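You operate a simulated robot arm through the tools that you are given. There is no shell and no other tool. Be economical: measure what you need, move in short steps, check, and stop when the job is done.

The job below is to be done with a simulated robot arm. You get a single attempt, and the scene is never put back.

JOB
Take the floor probe from the work top of the long bench and put it on the bearing there.
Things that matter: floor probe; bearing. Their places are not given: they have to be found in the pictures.

Only the result counts: the job must be done as asked and must still hold three seconds after the hand-in. Knocking over, shifting, dropping, spilling or breaking anything else fails it.

ROBOT AND FRAMES
A 7-joint arm with a two-finger parallel gripper, fixed in place. Base frame: the origin is at the foot of the arm, x ahead of it, y to its left, z up; the work surface is at about z = 0. Lengths are in m, angles in rad, forces in N, time in s.
With the tool pointing down near the work surface it reaches from about 0.22 to 0.58 m from the base axis. Its first joint turns from -1.152 to 1.152 rad. Payload 2.5 kg.
The tool frame sits at the grasp point between the pads (the TCP): z along the fingers, y along the line on which they close. The tips reach 0.023 m beyond it. Largest opening 0.094 m; finger width 0.038, thickness 0.01; the body of the gripper, 0.054 by 0.096 m, starts 0.039 m behind the TCP.
Orientation is told as [roll, pitch, yaw] about the base's x, y, z axes, in that order, counted from this pose: with the fingers straight down and closing along the base's y, the tool's x points along the base's -x, its y along +y and its z along -z.

CONTROLS
- The arm moves only by the tool drive_tool. Its argument "commands" is a list of rows, each a list of 6 numbers: the shift along the base's x, y, z in m, then the turn, a rotation vector about the base's x, y, z in rad. In form: [[dx, dy, dz, ax, ay, az], ...]. A call has 1 to 12 rows; each row shifts and turns the commanded pose from where the row before left it. "claw" is the finger opening in m, from 0 to 0.094, set as the call begins (left out, the last holds). Each row takes 0.2 s and may step no farther than 0.05 m and 0.15 rad from the row before; otherwise, or with a gripper value out of range, the whole call is refused. Where a pose cannot be reached the arm comes as near as it can. A force on the tool above 40 N (or 10 N above the force at the start of the call, whichever is more), or a blocked arm, ends the call early, and 0.2 s more pass. The fingers move at their own pace (about 0.108 m/s each) and stop on an object; they squeeze with about 40 N. The grip force told is the motor's: it shows also when the fingers shut on nothing. Time passes only in rows, and 0.2 s behind the last, so rows that do not move let the fingers close. It gives the time, the measured TCP pose, the force on the tool (base axes), the opening and the grip force at its end, in the units of the frame above (readings bear some noise), and new pictures: "show" is both (left out), scene, wrist or none.
- Cameras (640 x 400 px; columns grow to the right, rows downward): "scene" is fixed at [0.1459, -0.4363, 0.5372]; the picture's right is [0.51, -0.86, 0.00], its down [-0.53, -0.32, -0.78] and it looks along [0.67, 0.40, -0.62] (base axes); focal length 297 px, centre (320, 200). "wrist" rides on the gripper at [-0.039, 0, -0.044] in the tool frame; the picture's right is [0.00, -1.00, 0.00], its down [0.97, 0.00, -0.24] and it looks along [0.24, 0.00, 0.97] (tool axes); focal length 218 px, centre (320, 200).
- pixel_to_xyz(camera, pixels): for up to 12 pixels [column, row] of the newest picture of that camera ("zoom" is the newest enlarged one), the place [x, y, z] in the base frame of the surface seen there, good to about 0.002 m. The clock stands still meanwhile.
- enlarge(camera, box): a new picture of the part [left, top, right, bottom] of that camera's present view, enlarged. The clock stands still meanwhile.
- hand_in(): hands the job in; it is judged then, once.

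Work in short steps. Measure before you move; look again where a grasp or a placing could have gone wrong, and mend it. You have 60 turns and 120 pictures in all, those below and enlarged ones among them. Open the gripper and draw the arm clear of the work before you hand the job in, unless the task says otherwise; then end with one line.

The tools are called after ">>>" by a JSON object that holds its "api" and its "payload". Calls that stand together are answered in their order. drive_tool: Moves the arm, as the interface text tells. Its arguments: {"type":"object","properties":{"commands":{"type":"array","items":{"type":"array","items":{"type":"number"}}},"claw":{"type":"number"},"show":{"type":"string","enum":["both","scene","wrist","none"]}},"required":["commands"]} The other tools are called the same way: pixel_to_xyz (camera, pixels) gives the place of the surface under pixels of a picture; enlarge (camera, box) takes an enlarged picture of a part of a camera's view; hand_in () hands the job in.

At the start:

```text
time_s: 0.0
tcp_pos: [0.3892, -0.2229, 0.2853]
orientation: [-0.003, 0.001, 0.002]
contact_force: [0.0, 0.0, 0.4]
finger_gap: 0.0941
grasp_force: 0.0
```

scene: 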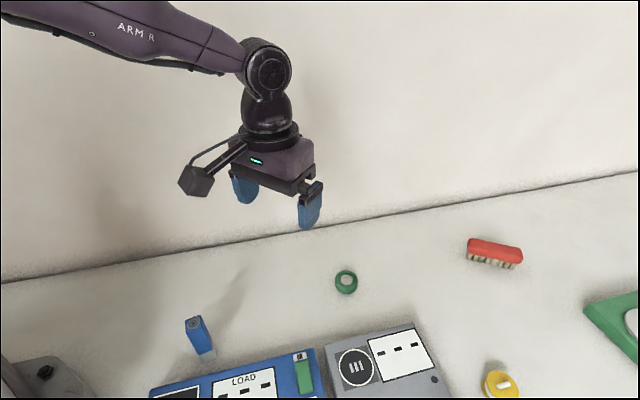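
wrist: 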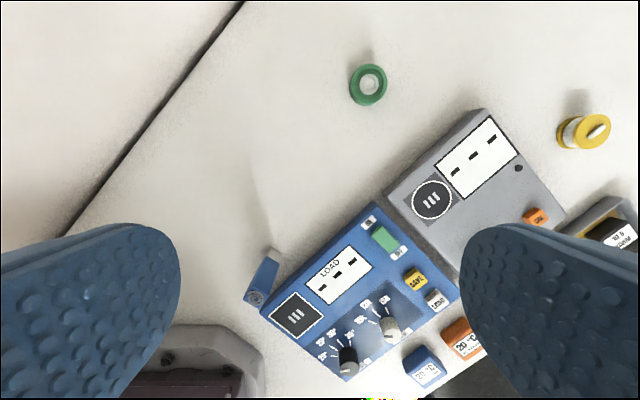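

The pictures show a blue upright item at scene (200,335) and a green ring at (346,281); I enlarge both to identify them.

>>> {"api": "enlarge", "payload": {"camera": "scene", "box": [140, 240, 396, 400]}}

>>> {"api": "enlarge", "payload": {"camera": "scene", "box": [400, 220, 640, 400]}}

>>> {"api": "enlarge", "payload": {"camera": "wrist", "box": [200, 200, 480, 400]}}

>>> {"api": "pixel_to_xyz", "payload": {"camera": "scene", "pixels": [[193, 323], [196, 340], [204, 352], [346, 272], [346, 283], [337, 283], [356, 283], [346, 292], [500, 378], [495, 245], [635, 320]]}}

```text
2.50 times, centred on (268, 320) of scene
```

zoom: 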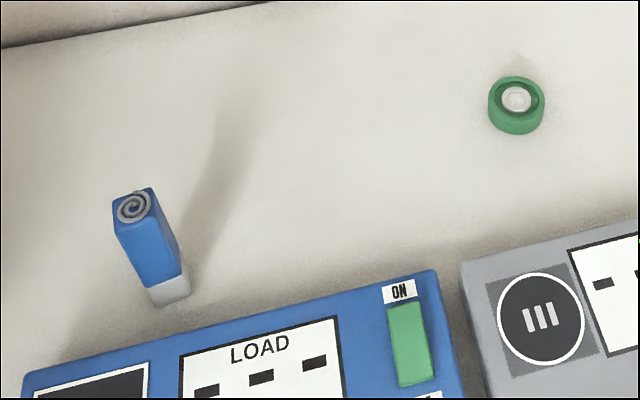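

```text
2.22 times, centred on (520, 310) of scene
```

zoom: 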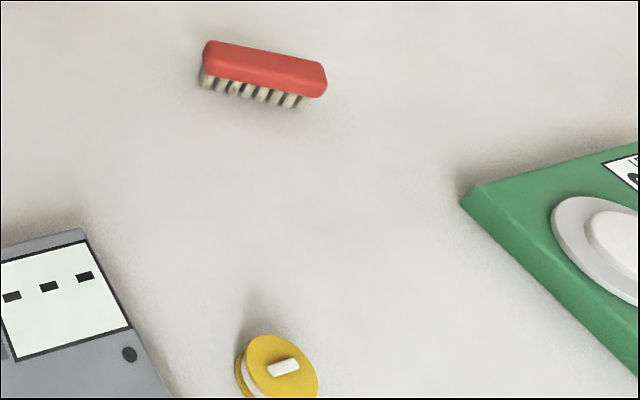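

```text
2.00 times, centred on (340, 300) of wrist
```

zoom: 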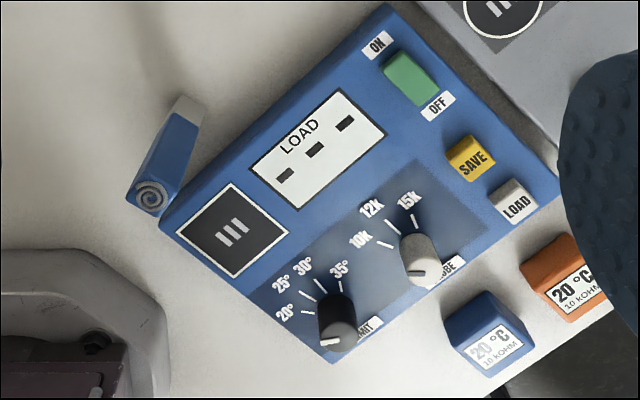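

```text
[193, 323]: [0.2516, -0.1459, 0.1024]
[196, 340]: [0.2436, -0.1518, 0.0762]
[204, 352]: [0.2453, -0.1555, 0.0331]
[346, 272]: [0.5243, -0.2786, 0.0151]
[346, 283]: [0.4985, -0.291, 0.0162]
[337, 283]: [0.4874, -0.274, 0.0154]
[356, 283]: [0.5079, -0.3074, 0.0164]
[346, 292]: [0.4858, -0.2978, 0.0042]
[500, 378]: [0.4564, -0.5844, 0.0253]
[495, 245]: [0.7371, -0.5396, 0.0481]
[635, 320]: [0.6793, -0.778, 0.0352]
```

The unit has a thermostat panel, and there are small blocks labelled "20 °C 10 kOHM", which may be the probes. I raise the arm and move it towards -x/-y to survey the rest of the bench.

>>> {"api": "drive_tool", "payload": {"commands": [[0, -0.04, 0.03, 0, 0, 0], [0, -0.04, 0.03, 0, 0, 0], [0, -0.03, 0.02, 0, 0, 0]]}}

```text
time_s: 0.8
tcp_pos: [0.3874, -0.332, 0.3633]
orientation: [0.001, 0.001, -0.001]
contact_force: [0.0, -0.2, 0.0]
finger_gap: 0.0939
grasp_force: 0.1
```

scene: 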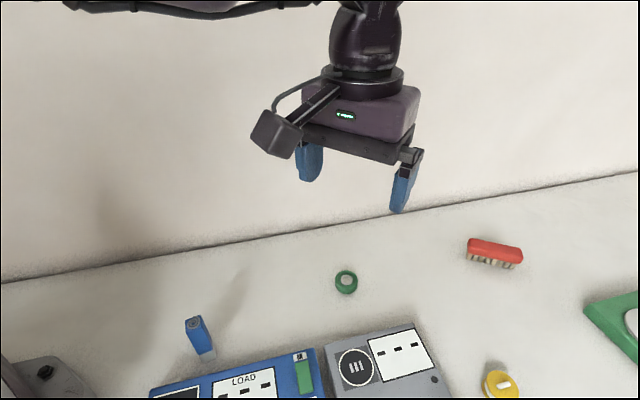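
wrist: 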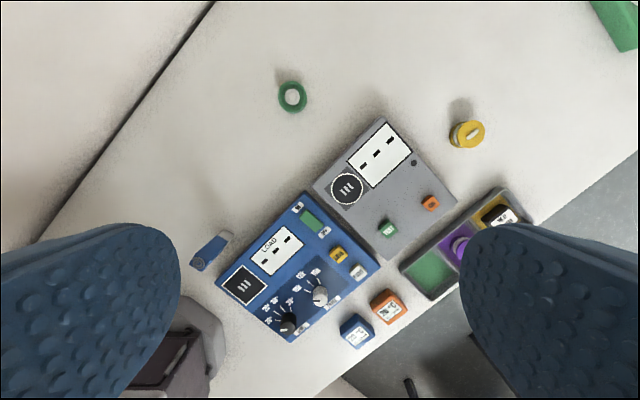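

There is a tray near wrist (460,245) holding several items; I enlarge it and the blocks.

>>> {"api": "enlarge", "payload": {"camera": "wrist", "box": [320, 160, 560, 310]}}

>>> {"api": "enlarge", "payload": {"camera": "wrist", "box": [180, 250, 420, 400]}}

>>> {"api": "drive_tool", "payload": {"commands": [[-0.04, -0.03, 0, 0, 0, 0], [-0.04, -0.03, 0, 0, 0, 0], [-0.03, -0.03, 0, 0, 0, 0]], "show": "wrist"}}

```text
2.67 times, centred on (440, 235) of wrist
```

zoom: 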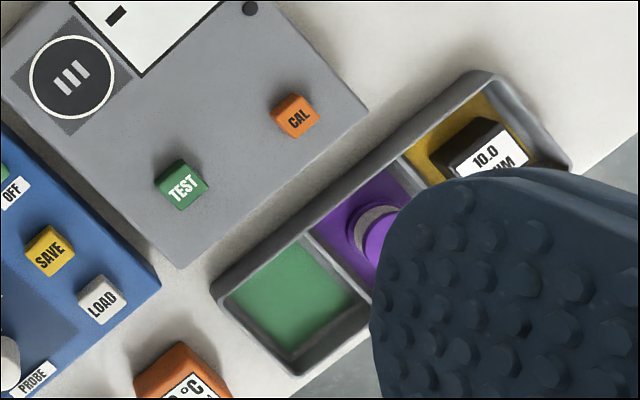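

```text
2.67 times, centred on (300, 325) of wrist
```

zoom: 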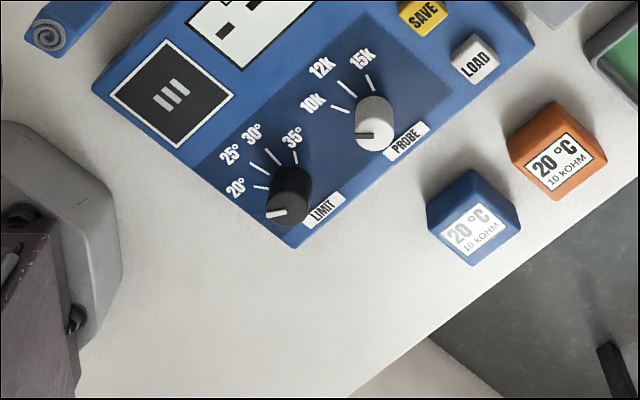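

```text
time_s: 1.6
tcp_pos: [0.2768, -0.4214, 0.3667]
orientation: [-0.001, -0.001, 0.0]
contact_force: [0.6, 0.3, 0.5]
finger_gap: 0.094
grasp_force: 0.1
```

wrist: 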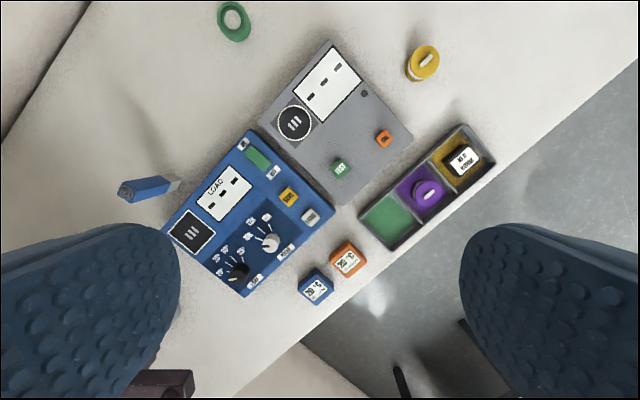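

I zoom on each object group to read labels and shapes.

>>> {"api": "enlarge", "payload": {"camera": "wrist", "box": [280, 220, 400, 310]}}

>>> {"api": "enlarge", "payload": {"camera": "wrist", "box": [340, 110, 500, 250]}}

>>> {"api": "enlarge", "payload": {"camera": "wrist", "box": [200, 0, 480, 100]}}

>>> {"api": "enlarge", "payload": {"camera": "wrist", "box": [100, 150, 260, 250]}}

>>> {"api": "drive_tool", "payload": {"commands": [[0.04, -0.03, 0, 0, 0, 0], [0.04, -0.03, 0, 0, 0, 0], [0.03, -0.03, 0, 0, 0, 0]], "show": "wrist"}}

```text
4.44 times, centred on (340, 265) of wrist
```

zoom: 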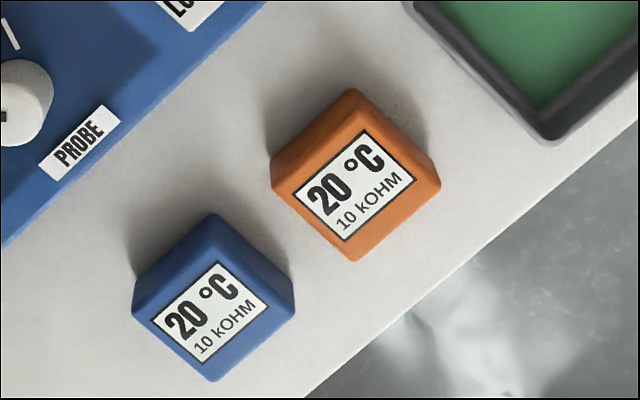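

```text
2.86 times, centred on (420, 180) of wrist
```

zoom: 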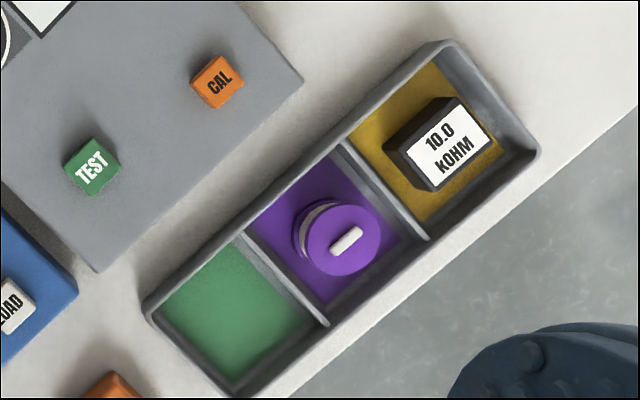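

```text
2.29 times, centred on (340, 50) of wrist
```

zoom: 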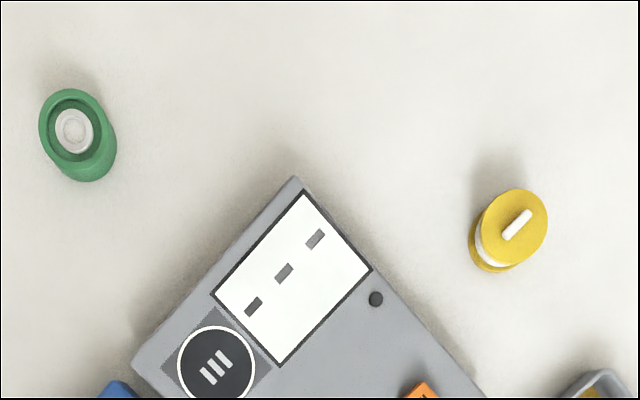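

```text
4.00 times, centred on (180, 200) of wrist
```

zoom: 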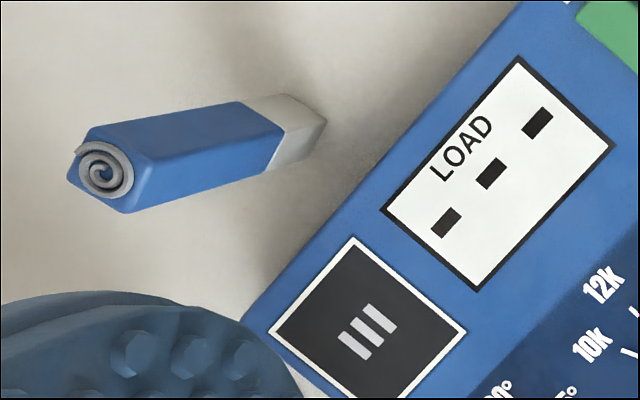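

```text
time_s: 2.4
tcp_pos: [0.3343, -0.4535, 0.3534]
orientation: [0.0, 0.001, -0.003]
contact_force: [0.8, 0.0, -0.9]
finger_gap: 0.0938
grasp_force: 0.0
out of reach, approached as far as the arm can: row 2, 3
```

wrist: 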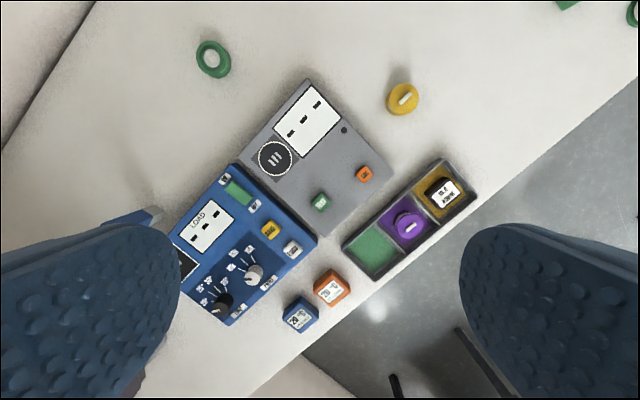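

Candidates: the blue stick with a coil on top (wrist (150,215)), and two labelled blocks. I move to see the stick and green ring from nearer before deciding.

>>> {"api": "drive_tool", "payload": {"commands": [[0, 0.05, -0.03, 0, 0, 0], [0, 0.05, -0.03, 0, 0, 0], [0, 0.05, -0.03, 0, 0, 0], [0, 0.05, 0, 0, 0, 0], [-0.02, 0.05, 0, 0, 0, 0]]}}

```text
refused: row 1 steps farther than a row can; nothing moved
```

The step was too long; I shorten it.

>>> {"api": "drive_tool", "payload": {"commands": [[0, 0.04, -0.02, 0, 0, 0], [0, 0.04, -0.02, 0, 0, 0], [-0.01, 0.04, -0.01, 0, 0, 0], [-0.01, 0.04, 0, 0, 0, 0], [-0.01, 0.04, 0, 0, 0, 0], [-0.01, 0.04, 0, 0, 0, 0]]}}

```text
time_s: 3.8
tcp_pos: [0.2934, -0.2147, 0.3025]
orientation: [-0.002, 0.001, -0.002]
contact_force: [0.3, -0.1, -0.2]
finger_gap: 0.094
grasp_force: 0.0
```

scene: 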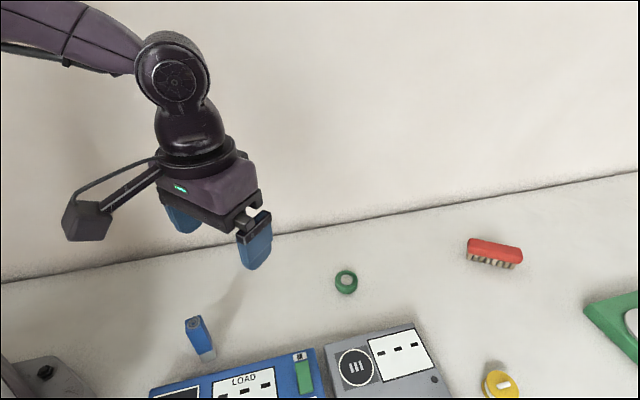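
wrist: 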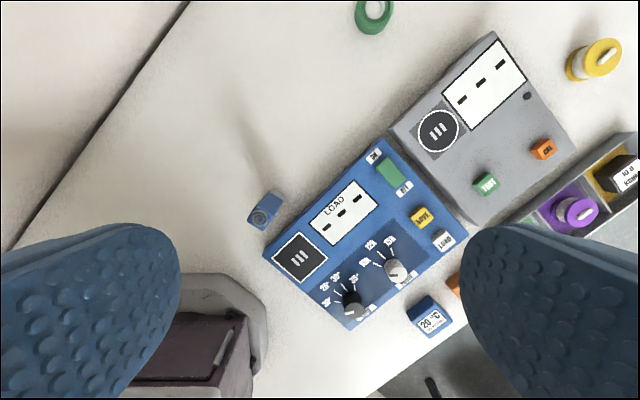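

>>> {"api": "enlarge", "payload": {"camera": "wrist", "box": [235, 180, 299, 240]}}

>>> {"api": "enlarge", "payload": {"camera": "scene", "box": [160, 300, 240, 360]}}

>>> {"api": "enlarge", "payload": {"camera": "scene", "box": [316, 260, 376, 300]}}

>>> {"api": "enlarge", "payload": {"camera": "wrist", "box": [340, 270, 480, 350]}}

```text
6.67 times, centred on (267, 210) of wrist
```

zoom: 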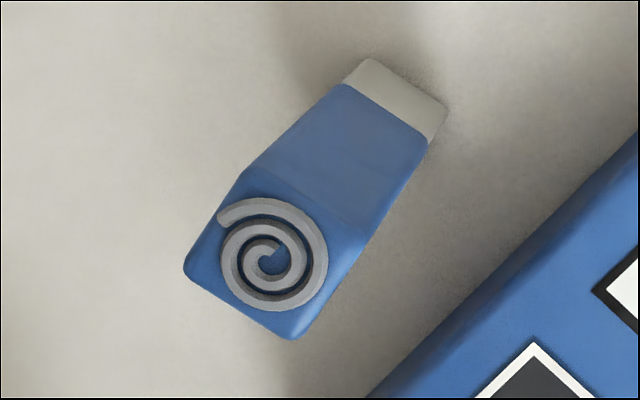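

```text
6.67 times, centred on (200, 330) of scene
```

zoom: 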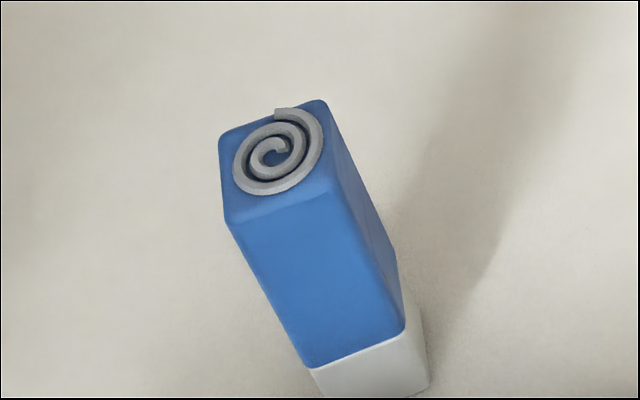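

```text
10.00 times, centred on (346, 280) of scene
```

zoom: 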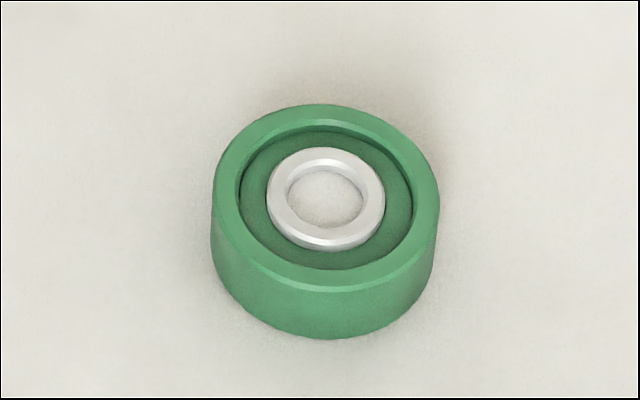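

```text
4.57 times, centred on (410, 310) of wrist
```

zoom: 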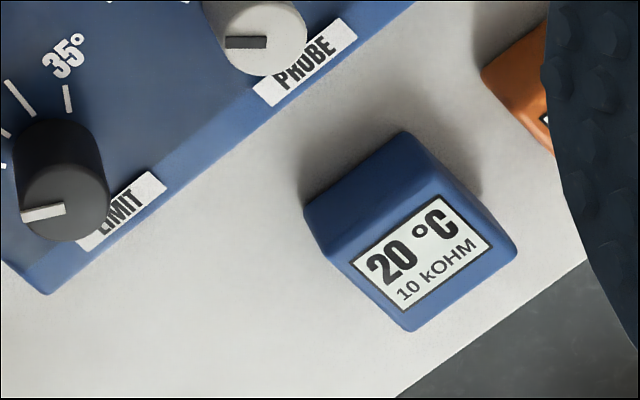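

The green part at scene (346,281) is clearly a ball bearing; the blue stick with a metal tip and coiled lead on top is the unique probe. I measure both in detail through zooms.

>>> {"api": "enlarge", "payload": {"camera": "wrist", "box": [235, 180, 299, 240]}}

>>> {"api": "pixel_to_xyz", "payload": {"camera": "zoom", "pixels": [[190, 268], [292, 334], [362, 248], [245, 178], [274, 262], [346, 88], [428, 138], [370, 62], [443, 105], [300, 150], [395, 175], [385, 100]]}}

>>> {"api": "enlarge", "payload": {"camera": "scene", "box": [316, 260, 376, 300]}}

>>> {"api": "pixel_to_xyz", "payload": {"camera": "zoom", "pixels": [[325, 112], [226, 200], [425, 200], [325, 279], [325, 153], [325, 238], [275, 195], [376, 195], [325, 200], [255, 200], [395, 200], [325, 255]]}}

```text
6.67 times, centred on (267, 210) of wrist
```

zoom: 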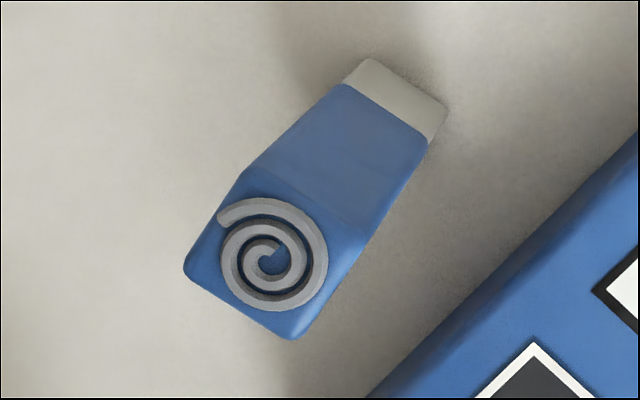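

```text
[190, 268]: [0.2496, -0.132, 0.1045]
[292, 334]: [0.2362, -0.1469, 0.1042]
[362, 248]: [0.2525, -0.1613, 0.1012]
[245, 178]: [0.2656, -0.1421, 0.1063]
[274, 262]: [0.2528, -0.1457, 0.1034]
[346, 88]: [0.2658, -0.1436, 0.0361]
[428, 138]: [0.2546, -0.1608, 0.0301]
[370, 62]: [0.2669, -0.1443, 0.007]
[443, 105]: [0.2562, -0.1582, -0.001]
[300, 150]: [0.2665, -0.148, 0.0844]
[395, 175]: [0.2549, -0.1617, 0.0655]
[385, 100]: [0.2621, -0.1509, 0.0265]
```

```text
10.00 times, centred on (346, 280) of scene
```

zoom: 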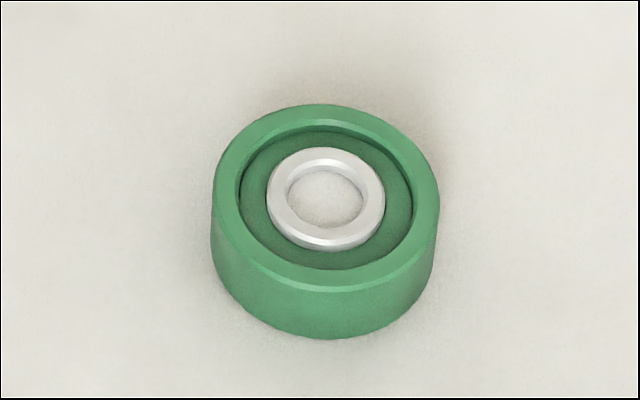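

```text
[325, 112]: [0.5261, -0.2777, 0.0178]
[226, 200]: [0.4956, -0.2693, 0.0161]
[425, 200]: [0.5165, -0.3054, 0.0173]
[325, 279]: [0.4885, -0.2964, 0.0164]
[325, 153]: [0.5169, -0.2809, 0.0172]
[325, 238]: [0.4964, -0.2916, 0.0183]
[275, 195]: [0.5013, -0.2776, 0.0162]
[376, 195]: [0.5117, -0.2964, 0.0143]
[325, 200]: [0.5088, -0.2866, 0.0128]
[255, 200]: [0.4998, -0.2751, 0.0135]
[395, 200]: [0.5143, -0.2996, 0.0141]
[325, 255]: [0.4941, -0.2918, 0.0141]
```

Bearing centre ≈ (0.507,-0.287), Ø≈0.043, top z≈0.017; probe centre ≈ (0.251,-0.146), about 0.022 square, top 0.104, yaw ~50°. The bearing is near the reach limit (0.582 m), so I test reach there with the empty gripper at z≈0.10.

>>> {"api": "pixel_to_xyz", "payload": {"camera": "wrist", "pixels": [[268, 255], [320, 205], [378, 143], [300, 258], [440, 130], [494, 36]]}}

>>> {"api": "drive_tool", "payload": {"commands": [[0.0305, -0.0103, -0.0289, 0, 0, 0], [0.0305, -0.0103, -0.0289, 0, 0, 0], [0.0305, -0.0103, -0.0289, 0, 0, 0], [0.0305, -0.0103, -0.0289, 0, 0, 0], [0.0305, -0.0103, -0.0289, 0, 0, 0], [0.0305, -0.0103, -0.0289, 0, 0, 0], [0.0305, -0.0103, -0.0289, 0, 0, 0], [0, 0, 0, 0, 0, 0]]}}

```text
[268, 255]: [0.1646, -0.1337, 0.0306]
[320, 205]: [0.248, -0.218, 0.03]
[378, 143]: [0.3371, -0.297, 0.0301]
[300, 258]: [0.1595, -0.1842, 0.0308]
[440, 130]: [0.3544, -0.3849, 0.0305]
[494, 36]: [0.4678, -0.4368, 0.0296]
```

```text
time_s: 5.6
tcp_pos: [0.5083, -0.2863, 0.1011]
orientation: [0.001, 0.0, -0.002]
contact_force: [0.4, 0.5, 0.2]
finger_gap: 0.0939
grasp_force: 0.1
```

scene: 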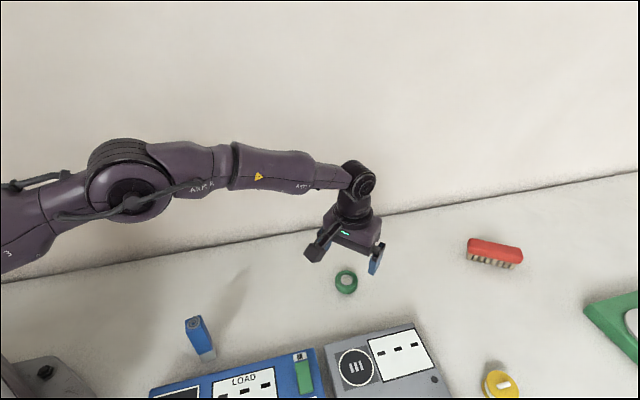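
wrist: 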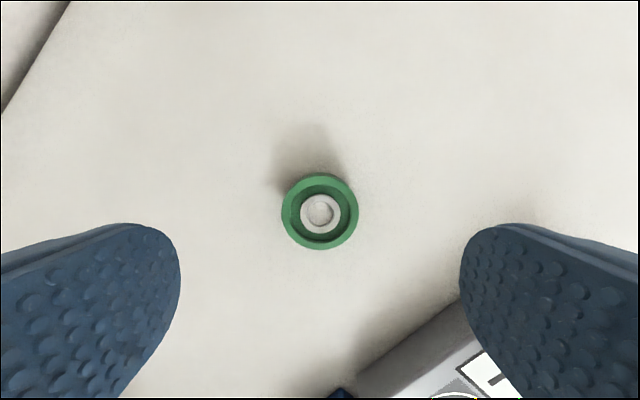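

Reach is fine at z=0.10. I measure the bearing precisely from this near view.

>>> {"api": "enlarge", "payload": {"camera": "wrist", "box": [272, 172, 368, 252]}}

>>> {"api": "pixel_to_xyz", "payload": {"camera": "wrist", "pixels": [[286, 210], [354, 210], [320, 177], [320, 244], [320, 199], [320, 229], [305, 214], [335, 214], [320, 212], [297, 194], [343, 194], [296, 210]]}}

```text
5.00 times, centred on (320, 212) of wrist
```

zoom: 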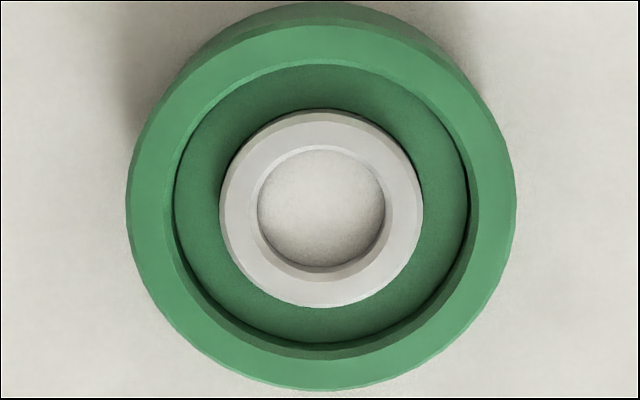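

```text
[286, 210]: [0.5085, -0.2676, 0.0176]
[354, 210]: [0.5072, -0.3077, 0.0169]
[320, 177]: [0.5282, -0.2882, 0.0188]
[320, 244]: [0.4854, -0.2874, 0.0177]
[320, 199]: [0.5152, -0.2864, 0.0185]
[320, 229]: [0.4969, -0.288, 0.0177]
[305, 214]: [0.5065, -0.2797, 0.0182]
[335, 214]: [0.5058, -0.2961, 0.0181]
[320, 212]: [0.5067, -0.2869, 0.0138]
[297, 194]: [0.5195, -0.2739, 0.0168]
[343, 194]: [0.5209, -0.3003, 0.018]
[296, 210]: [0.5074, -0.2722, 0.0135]
```

Bearing centre (0.5065,-0.2877), level top z≈0.018 with the inner ring the support. Now I go to hover above the probe at z≈0.25, turning the yaw by -0.70 on the way.

>>> {"api": "drive_tool", "payload": {"commands": [[-0.01, 0, 0.04, 0, 0, -0.07], [-0.01, 0.0, 0.04, 0, 0, -0.07], [-0.03, 0.015, 0.03, 0, 0, -0.07], [-0.04, 0.02, 0.02, 0, 0, -0.07], [-0.04, 0.025, 0.01, 0, 0, -0.07], [-0.04, 0.025, 0.01, 0, 0, -0.07], [-0.04, 0.025, 0, 0, 0, -0.07], [-0.04, 0.025, 0, 0, 0, -0.07], [-0.0073, 0.0053, 0, 0, 0, -0.07], [0, 0, 0, 0, 0, -0.07], [0, 0, 0, 0, 0, 0]]}}

```text
time_s: 8.0
tcp_pos: [0.2498, -0.148, 0.2518]
orientation: [-0.002, 0.001, -0.702]
contact_force: [0.1, -1.0, -0.5]
finger_gap: 0.0941
grasp_force: 0.0
```

scene: 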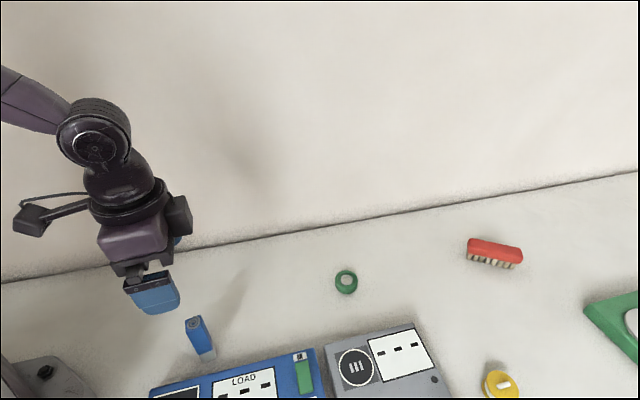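
wrist: 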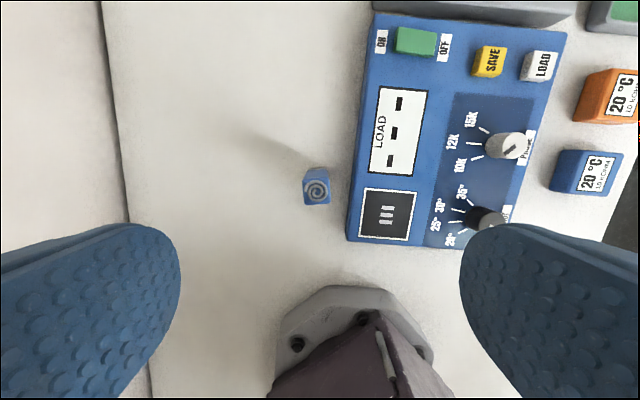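

The probe at wrist (317,186) looks almost square to the fingers; I zoom and measure its top.

>>> {"api": "enlarge", "payload": {"camera": "wrist", "box": [290, 160, 346, 212]}}

>>> {"api": "pixel_to_xyz", "payload": {"camera": "wrist", "pixels": [[304, 180], [305, 203], [329, 202], [328, 178], [317, 190], [307, 170], [327, 169]]}}

```text
7.69 times, centred on (318, 186) of wrist
```

zoom: 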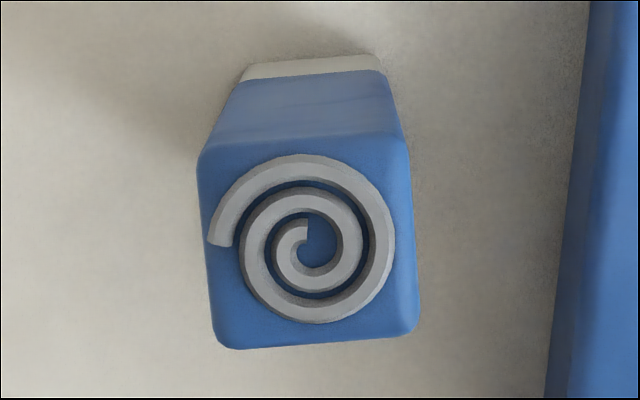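

```text
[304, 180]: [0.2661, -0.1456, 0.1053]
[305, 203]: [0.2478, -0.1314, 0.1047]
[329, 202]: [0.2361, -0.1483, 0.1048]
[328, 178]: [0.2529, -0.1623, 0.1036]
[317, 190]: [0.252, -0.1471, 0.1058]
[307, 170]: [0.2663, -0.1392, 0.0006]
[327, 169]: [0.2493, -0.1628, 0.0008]
```

The probe is turned ~+0.085 rad from the fingers and ~2.5 mm towards +y of the tool. I correct that and descend to z≈0.077 with open fingers.

>>> {"api": "drive_tool", "payload": {"commands": [[0.0014, 0.0017, -0.02, 0, 0, 0.085], [0, 0, -0.04, 0, 0, 0], [0, 0, -0.04, 0, 0, 0], [0, 0, -0.04, 0, 0, 0], [0, 0, -0.035, 0, 0, 0], [0, 0, 0, 0, 0, 0]]}}

```text
time_s: 9.4
tcp_pos: [0.2527, -0.1468, 0.076]
orientation: [-0.001, -0.001, -0.615]
contact_force: [1.1, -0.7, 1.9]
finger_gap: 0.0941
grasp_force: 0.2
```

scene: 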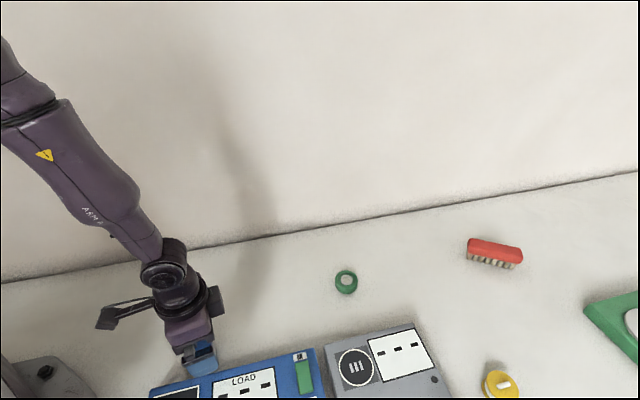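
wrist: 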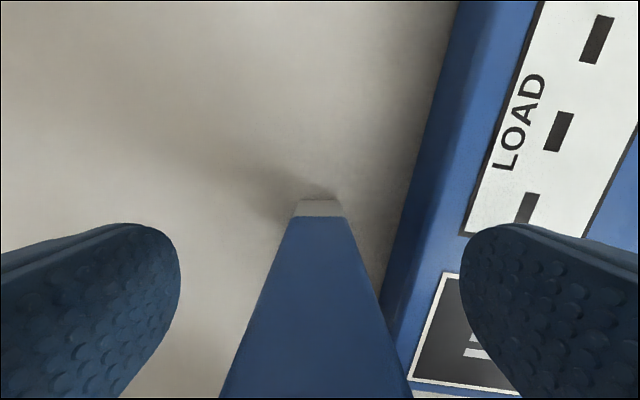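

The probe stands between the fingers, centred (columns 220–410). I close the fingers.

>>> {"api": "drive_tool", "payload": {"commands": [[0, 0, 0, 0, 0, 0], [0, 0, 0, 0, 0, 0], [0, 0, 0, 0, 0, 0], [0, 0, 0, 0, 0, 0]], "claw": 0.0}}

```text
time_s: 10.4
tcp_pos: [0.2515, -0.1468, 0.076]
orientation: [-0.003, 0.0, -0.615]
contact_force: [-0.2, -0.3, -0.6]
finger_gap: 0.0246
grasp_force: 40.1
```

scene: 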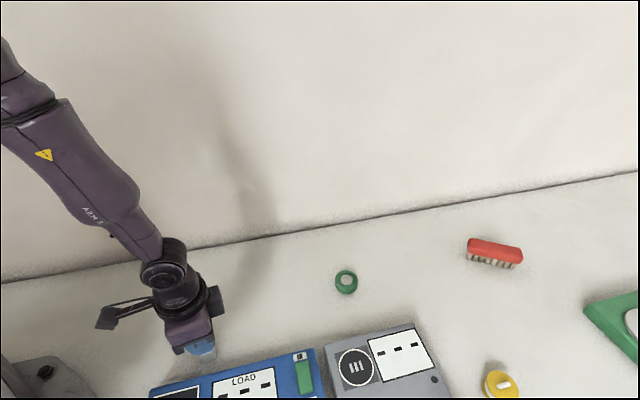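
wrist: 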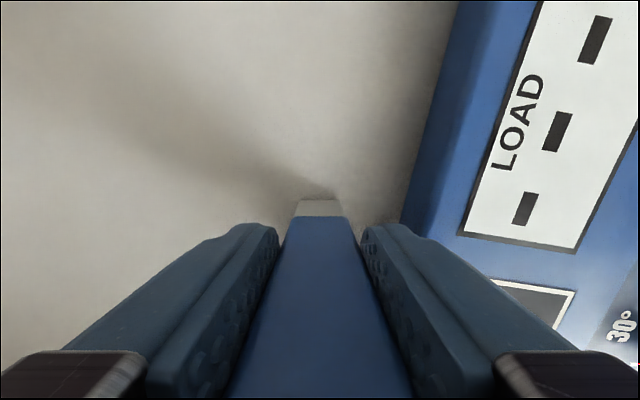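

Grip is firm (gap 0.0246, 40 N). I lift straight up 0.1 m and carry it above the bearing.

>>> {"api": "drive_tool", "payload": {"commands": [[0, 0, 0.02, 0, 0, 0], [0, 0, 0.04, 0, 0, 0], [0, 0, 0.04, 0, 0, 0], [0.0364, -0.0201, 0, 0, 0, 0], [0.0364, -0.0201, 0, 0, 0, 0], [0.0364, -0.0201, 0, 0, 0, 0], [0.0364, -0.0201, 0, 0, 0, 0], [0.0364, -0.0201, -0.01, 0, 0, 0], [0.0364, -0.0201, -0.015, 0, 0, 0], [0.0364, -0.0203, -0.015, 0, 0, 0], [0, 0, -0.01, 0, 0, 0], [0, 0, 0, 0, 0, 0]]}}

```text
time_s: 13.0
tcp_pos: [0.5061, -0.286, 0.1285]
orientation: [0.0, 0.0, -0.616]
contact_force: [-0.7, -0.1, -0.2]
finger_gap: 0.0245
grasp_force: 39.9
```

scene: 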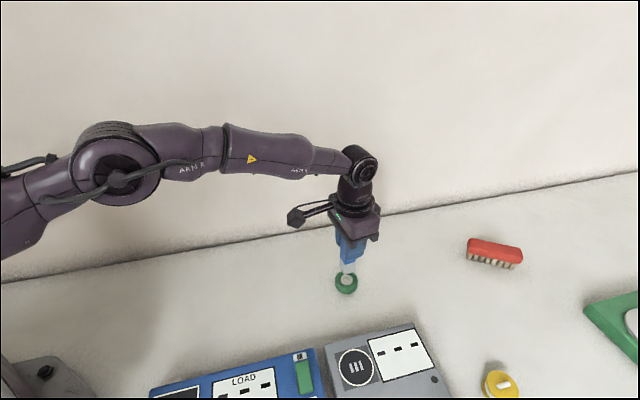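
wrist: 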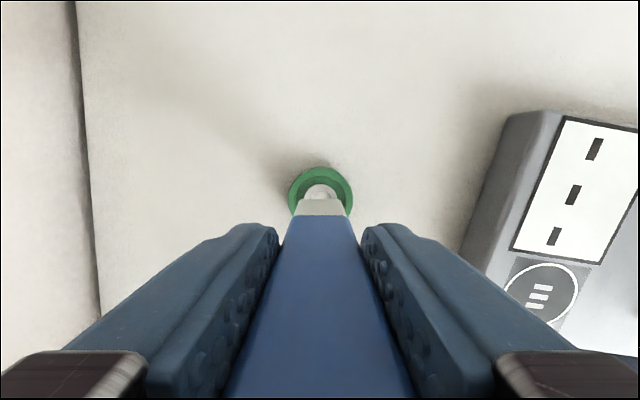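

Probe hangs above the bearing, columns agree (320). I lower to ~6 mm above it and check from both cameras.

>>> {"api": "drive_tool", "payload": {"commands": [[0, -0.0005, -0.014, 0, 0, 0], [0, 0, -0.014, 0, 0, 0], [0, 0, 0, 0, 0, 0]]}}

>>> {"api": "enlarge", "payload": {"camera": "scene", "box": [306, 230, 386, 300]}}

>>> {"api": "enlarge", "payload": {"camera": "wrist", "box": [270, 150, 370, 240]}}

```text
time_s: 13.8
tcp_pos: [0.5054, -0.2859, 0.0997]
orientation: [-0.002, 0.001, -0.615]
contact_force: [0.2, 0.9, -0.8]
finger_gap: 0.0245
grasp_force: 40.3
```

scene: 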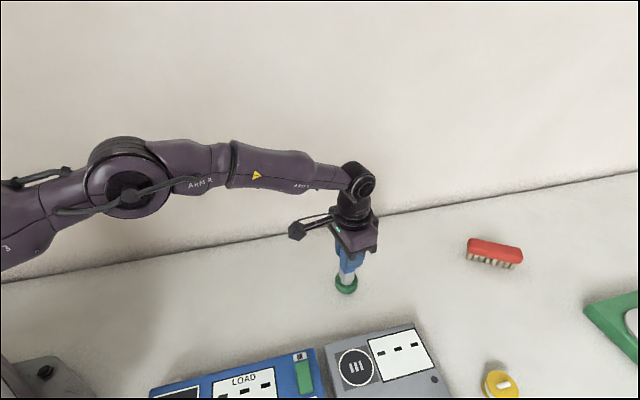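
wrist: 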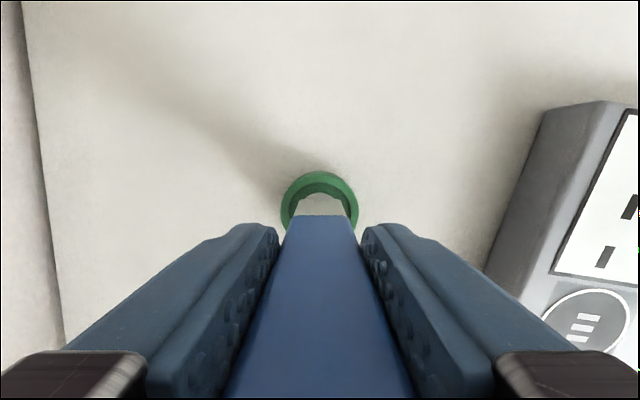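

```text
5.71 times, centred on (346, 265) of scene
```

zoom: 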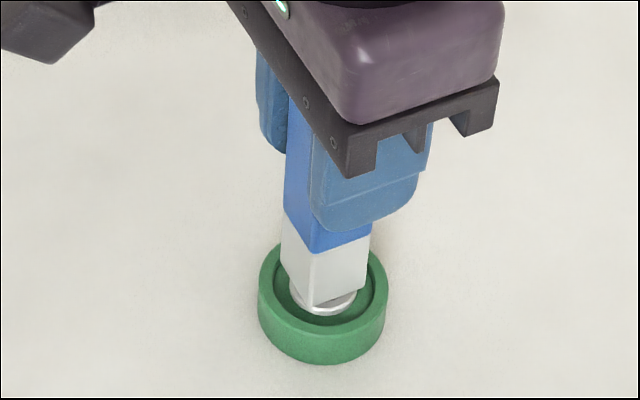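

```text
4.44 times, centred on (320, 195) of wrist
```

zoom: 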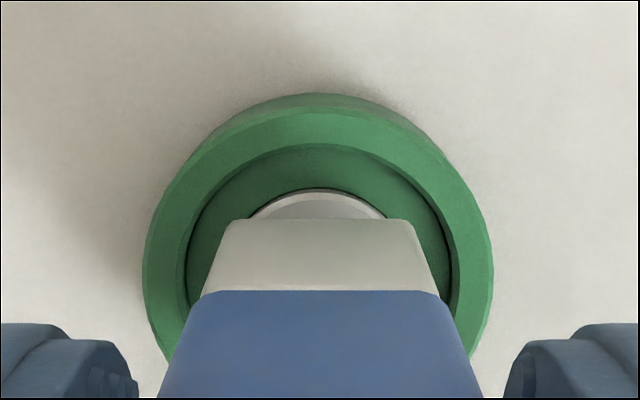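

It looks centred; I measure the metal tip's faces to be sure.

>>> {"api": "pixel_to_xyz", "payload": {"camera": "zoom", "pixels": [[230, 228], [320, 228], [400, 228], [320, 260], [217, 275], [430, 275], [320, 98], [320, 202]]}}

>>> {"api": "pixel_to_xyz", "payload": {"camera": "scene", "pixels": [[343, 278], [347, 280], [351, 278], [356, 279], [366, 273]]}}

```text
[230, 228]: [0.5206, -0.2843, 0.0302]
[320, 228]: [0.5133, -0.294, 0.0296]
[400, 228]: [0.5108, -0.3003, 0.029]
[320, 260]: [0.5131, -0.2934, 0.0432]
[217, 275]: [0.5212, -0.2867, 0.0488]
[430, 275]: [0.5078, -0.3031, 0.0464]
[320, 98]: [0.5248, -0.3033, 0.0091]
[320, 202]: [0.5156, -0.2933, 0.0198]
```

```text
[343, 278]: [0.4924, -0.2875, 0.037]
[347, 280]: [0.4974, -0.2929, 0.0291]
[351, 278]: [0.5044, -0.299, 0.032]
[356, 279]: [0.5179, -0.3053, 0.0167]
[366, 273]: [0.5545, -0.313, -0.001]
```

The tip's front face mean (0.5145,-0.2936) implies the probe sits ~2.5 mm too far to the tool's +x side; I shift (+0.0021,-0.0015) and re-look.

>>> {"api": "drive_tool", "payload": {"commands": [[0.0021, -0.0015, 0, 0, 0, 0], [0, 0, 0, 0, 0, 0]], "show": "wrist"}}

>>> {"api": "enlarge", "payload": {"camera": "scene", "box": [306, 230, 386, 300]}}

>>> {"api": "enlarge", "payload": {"camera": "wrist", "box": [270, 150, 370, 240]}}

```text
time_s: 14.4
tcp_pos: [0.5086, -0.2886, 0.0978]
orientation: [-0.001, 0.001, -0.617]
contact_force: [0.1, -0.2, -1.7]
finger_gap: 0.0246
grasp_force: 39.9
```

wrist: 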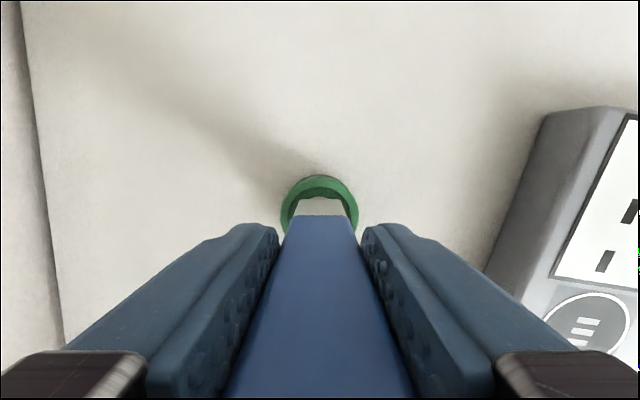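

```text
5.71 times, centred on (346, 265) of scene
```

zoom: 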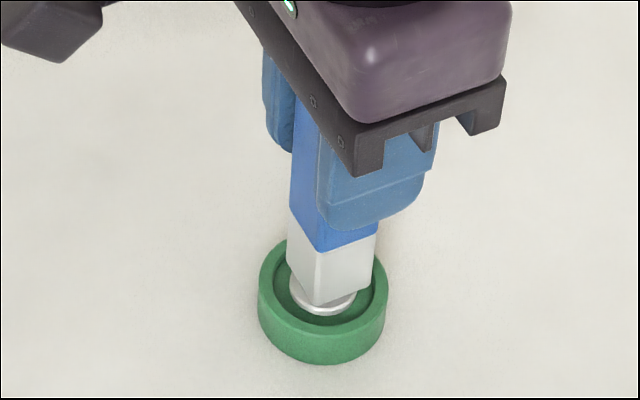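

```text
4.44 times, centred on (320, 195) of wrist
```

zoom: 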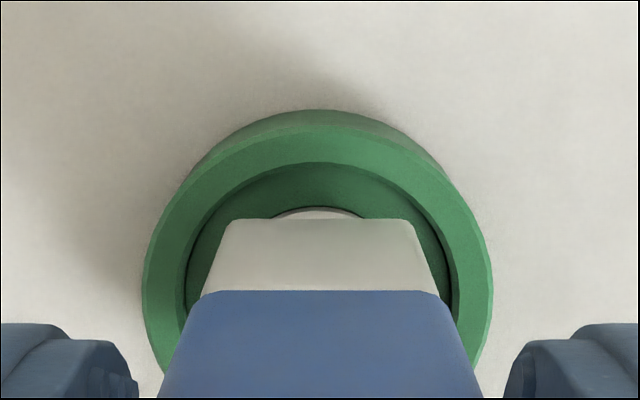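

The wrist view shows improved centring; I check the tip's corners in a closer scene view.

>>> {"api": "enlarge", "payload": {"camera": "scene", "box": [326, 268, 368, 296]}}

>>> {"api": "pixel_to_xyz", "payload": {"camera": "zoom", "pixels": [[200, 60], [240, 130], [265, 180], [330, 185], [400, 150], [440, 110], [180, 20], [360, 100], [300, 100]]}}

```text
14.29 times, centred on (347, 282) of scene
```

zoom: 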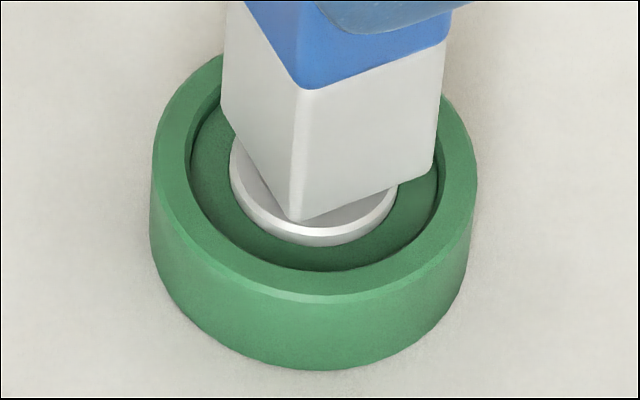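

```text
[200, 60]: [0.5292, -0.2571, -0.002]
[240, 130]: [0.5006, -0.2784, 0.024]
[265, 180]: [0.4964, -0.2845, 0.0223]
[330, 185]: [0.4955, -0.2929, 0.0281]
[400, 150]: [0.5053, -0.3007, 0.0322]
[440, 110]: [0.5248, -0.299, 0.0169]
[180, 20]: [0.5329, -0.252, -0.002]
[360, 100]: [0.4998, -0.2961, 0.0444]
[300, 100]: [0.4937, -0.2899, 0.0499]
```

Combined estimates put it within ~1 mm; I trim (-0.0008,+0.0006) and lower gently by 3 mm, watching the force.

>>> {"api": "drive_tool", "payload": {"commands": [[-0.0008, 0.0006, 0, 0, 0, 0], [0, 0, -0.0015, 0, 0, 0], [0, 0, -0.0015, 0, 0, 0], [0, 0, 0, 0, 0, 0]], "show": "none"}}

>>> {"api": "enlarge", "payload": {"camera": "scene", "box": [326, 268, 368, 296]}}

```text
time_s: 15.4
tcp_pos: [0.5083, -0.2894, 0.0952]
orientation: [0.0, -0.001, -0.617]
contact_force: [-0.4, -0.4, -0.4]
finger_gap: 0.0249
grasp_force: 40.2
```

```text
14.29 times, centred on (347, 282) of scene
```

zoom: 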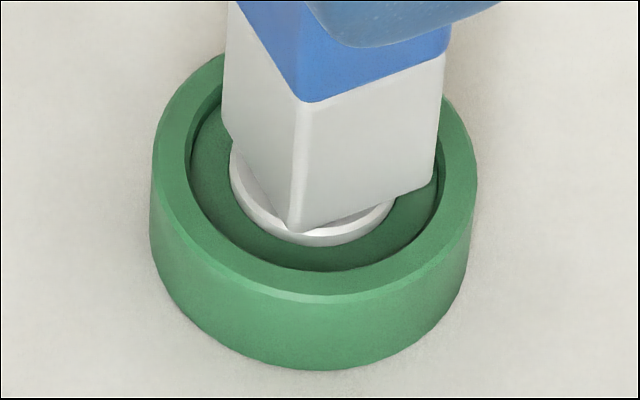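

The tip centre is at zoom column 330 against the ring's 314 (≈2 mm along +x/-y), agreeing with the TCP reading; I shift (-0.0013,+0.0018) and lower 1.5 mm more.

>>> {"api": "drive_tool", "payload": {"commands": [[-0.0013, 0.0018, 0, 0, 0, 0], [0, 0, -0.0007, 0, 0, 0], [0, 0, -0.0008, 0, 0, 0], [0, 0, 0, 0, 0, 0]], "show": "wrist"}}

>>> {"api": "enlarge", "payload": {"camera": "scene", "box": [326, 268, 368, 296]}}

>>> {"api": "enlarge", "payload": {"camera": "wrist", "box": [270, 150, 370, 240]}}

```text
time_s: 16.4
tcp_pos: [0.5061, -0.2872, 0.0953]
orientation: [0.001, 0.0, -0.617]
contact_force: [-0.2, -0.3, -1.5]
finger_gap: 0.0247
grasp_force: 39.9
```

wrist: 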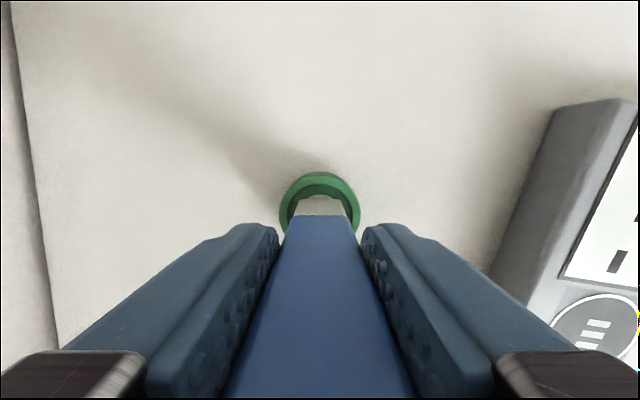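

```text
14.29 times, centred on (347, 282) of scene
```

zoom: 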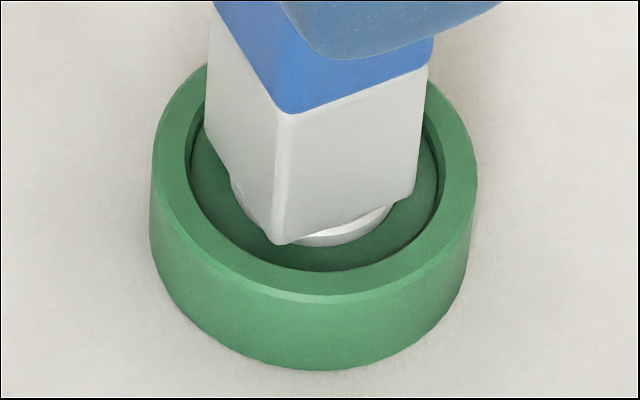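

```text
4.44 times, centred on (320, 195) of wrist
```

zoom: 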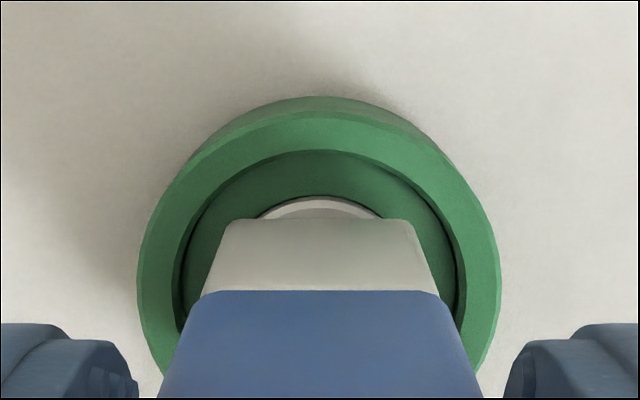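

Both horizontal checks (scene 311 vs 314, wrist 319 vs 318) now say it is centred within ~1 mm. I lower in small steps until contact force shows.

>>> {"api": "drive_tool", "payload": {"commands": [[0.0005, -0.0004, -0.0005, 0, 0, 0], [0, 0, -0.0005, 0, 0, 0], [0, 0, 0, 0, 0, 0]], "show": "none"}}

>>> {"api": "enlarge", "payload": {"camera": "scene", "box": [326, 268, 368, 296]}}

```text
time_s: 17.2
tcp_pos: [0.5057, -0.2879, 0.0948]
orientation: [0.0, -0.001, -0.616]
contact_force: [-1.7, 1.0, 8.7]
finger_gap: 0.0247
grasp_force: 40.1
```

```text
14.29 times, centred on (347, 282) of scene
```

zoom: 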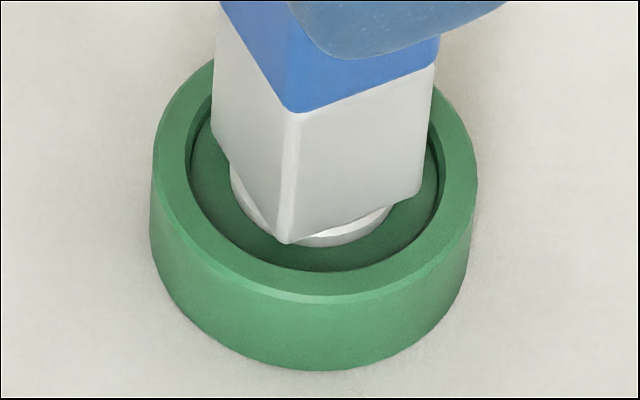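

Contact at 8.7 N, seated on the inner ring. I open the fingers a little and check that it stands.

>>> {"api": "drive_tool", "payload": {"commands": [[0, 0, 0, 0, 0, 0], [0, 0, 0, 0, 0, 0], [0, 0, 0, 0, 0, 0]], "claw": 0.04}}

>>> {"api": "enlarge", "payload": {"camera": "scene", "box": [326, 268, 368, 296]}}

```text
time_s: 18.0
tcp_pos: [0.5053, -0.288, 0.0929]
orientation: [-0.002, 0.0, -0.616]
contact_force: [0.2, 0.4, -1.0]
finger_gap: 0.04
grasp_force: 0.0
```

scene: 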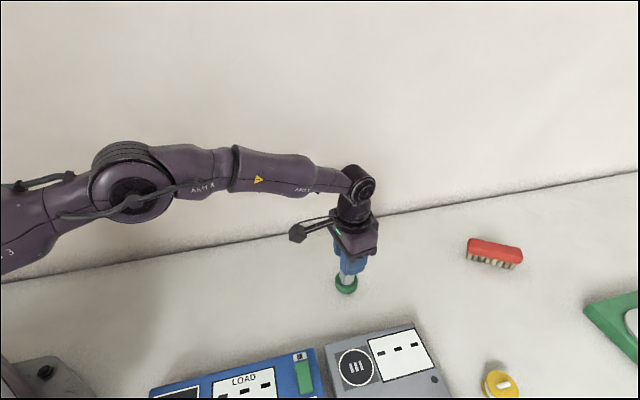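
wrist: 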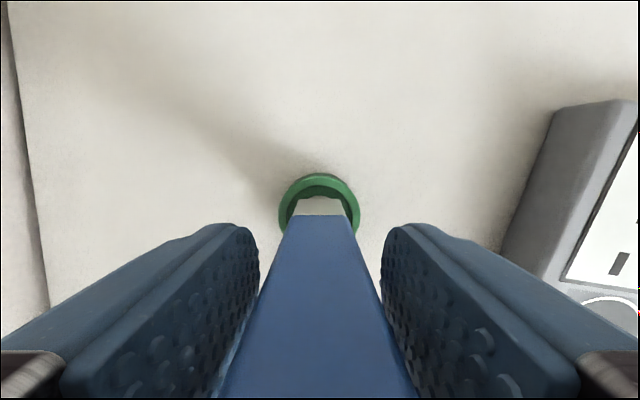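

```text
14.29 times, centred on (347, 282) of scene
```

zoom: 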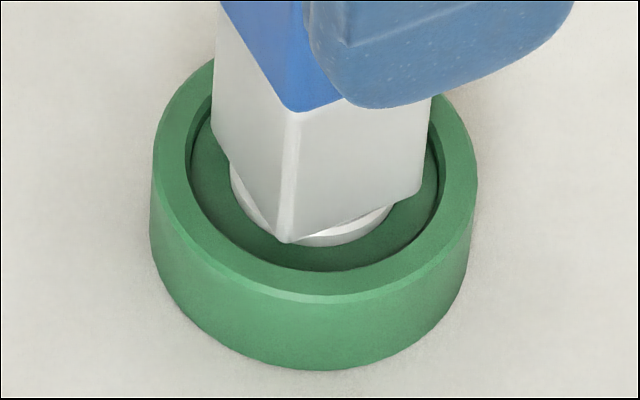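

The probe stands freely and unmoved. I open fully, rise straight up and back away.

>>> {"api": "drive_tool", "payload": {"commands": [[0, 0, 0, 0, 0, 0], [0, 0, 0, 0, 0, 0], [0, 0, 0.02, 0, 0, 0], [0, 0, 0.03, 0, 0, 0], [0, 0, 0.04, 0, 0, 0], [-0.01, 0, 0.03, 0, 0, 0], [-0.03, 0.02, 0.01, 0, 0, 0], [-0.03, 0.02, 0.0, 0, 0, 0], [-0.03, 0.02, 0.0, 0, 0, 0], [0, 0, 0, 0, 0, 0]], "claw": 0.094}}

>>> {"api": "enlarge", "payload": {"camera": "scene", "box": [306, 230, 386, 300]}}

```text
time_s: 20.2
tcp_pos: [0.4069, -0.227, 0.2243]
orientation: [-0.003, 0.0, -0.617]
contact_force: [-1.0, -0.3, 0.1]
finger_gap: 0.0941
grasp_force: 0.0
```

scene: 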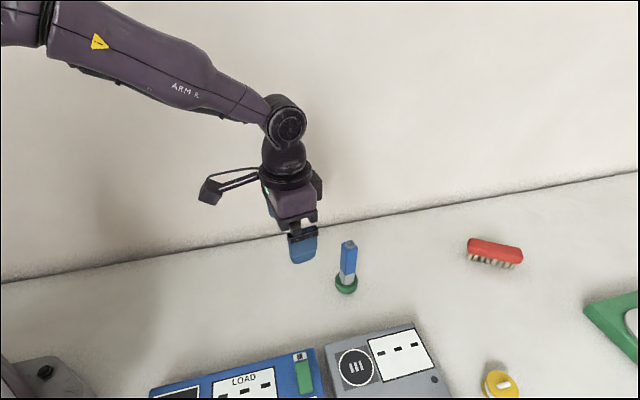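
wrist: 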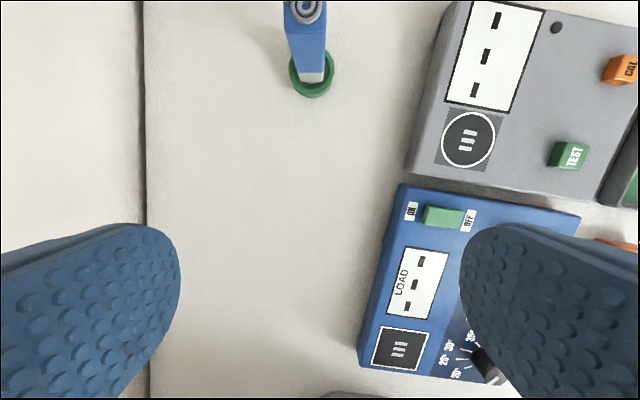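

```text
5.71 times, centred on (346, 265) of scene
```

zoom: 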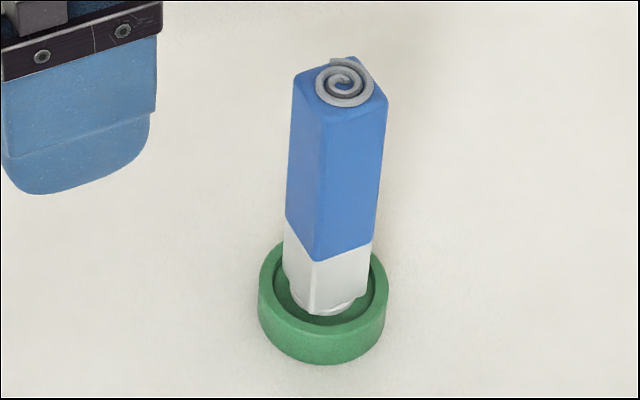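

The probe stands upright on the bearing at scene (347,265), the arm is clear with the gripper open, and nothing else has moved. I hand in.

>>> {"api": "hand_in", "payload": {}}

```text
The job is handed in.
```

I put the floor probe upright on the green bearing, opened the gripper, drew the arm clear and handed the job in; I took the blue stick with the coiled lead as the probe by its looks, since nothing on the bench is labelled "floor probe".
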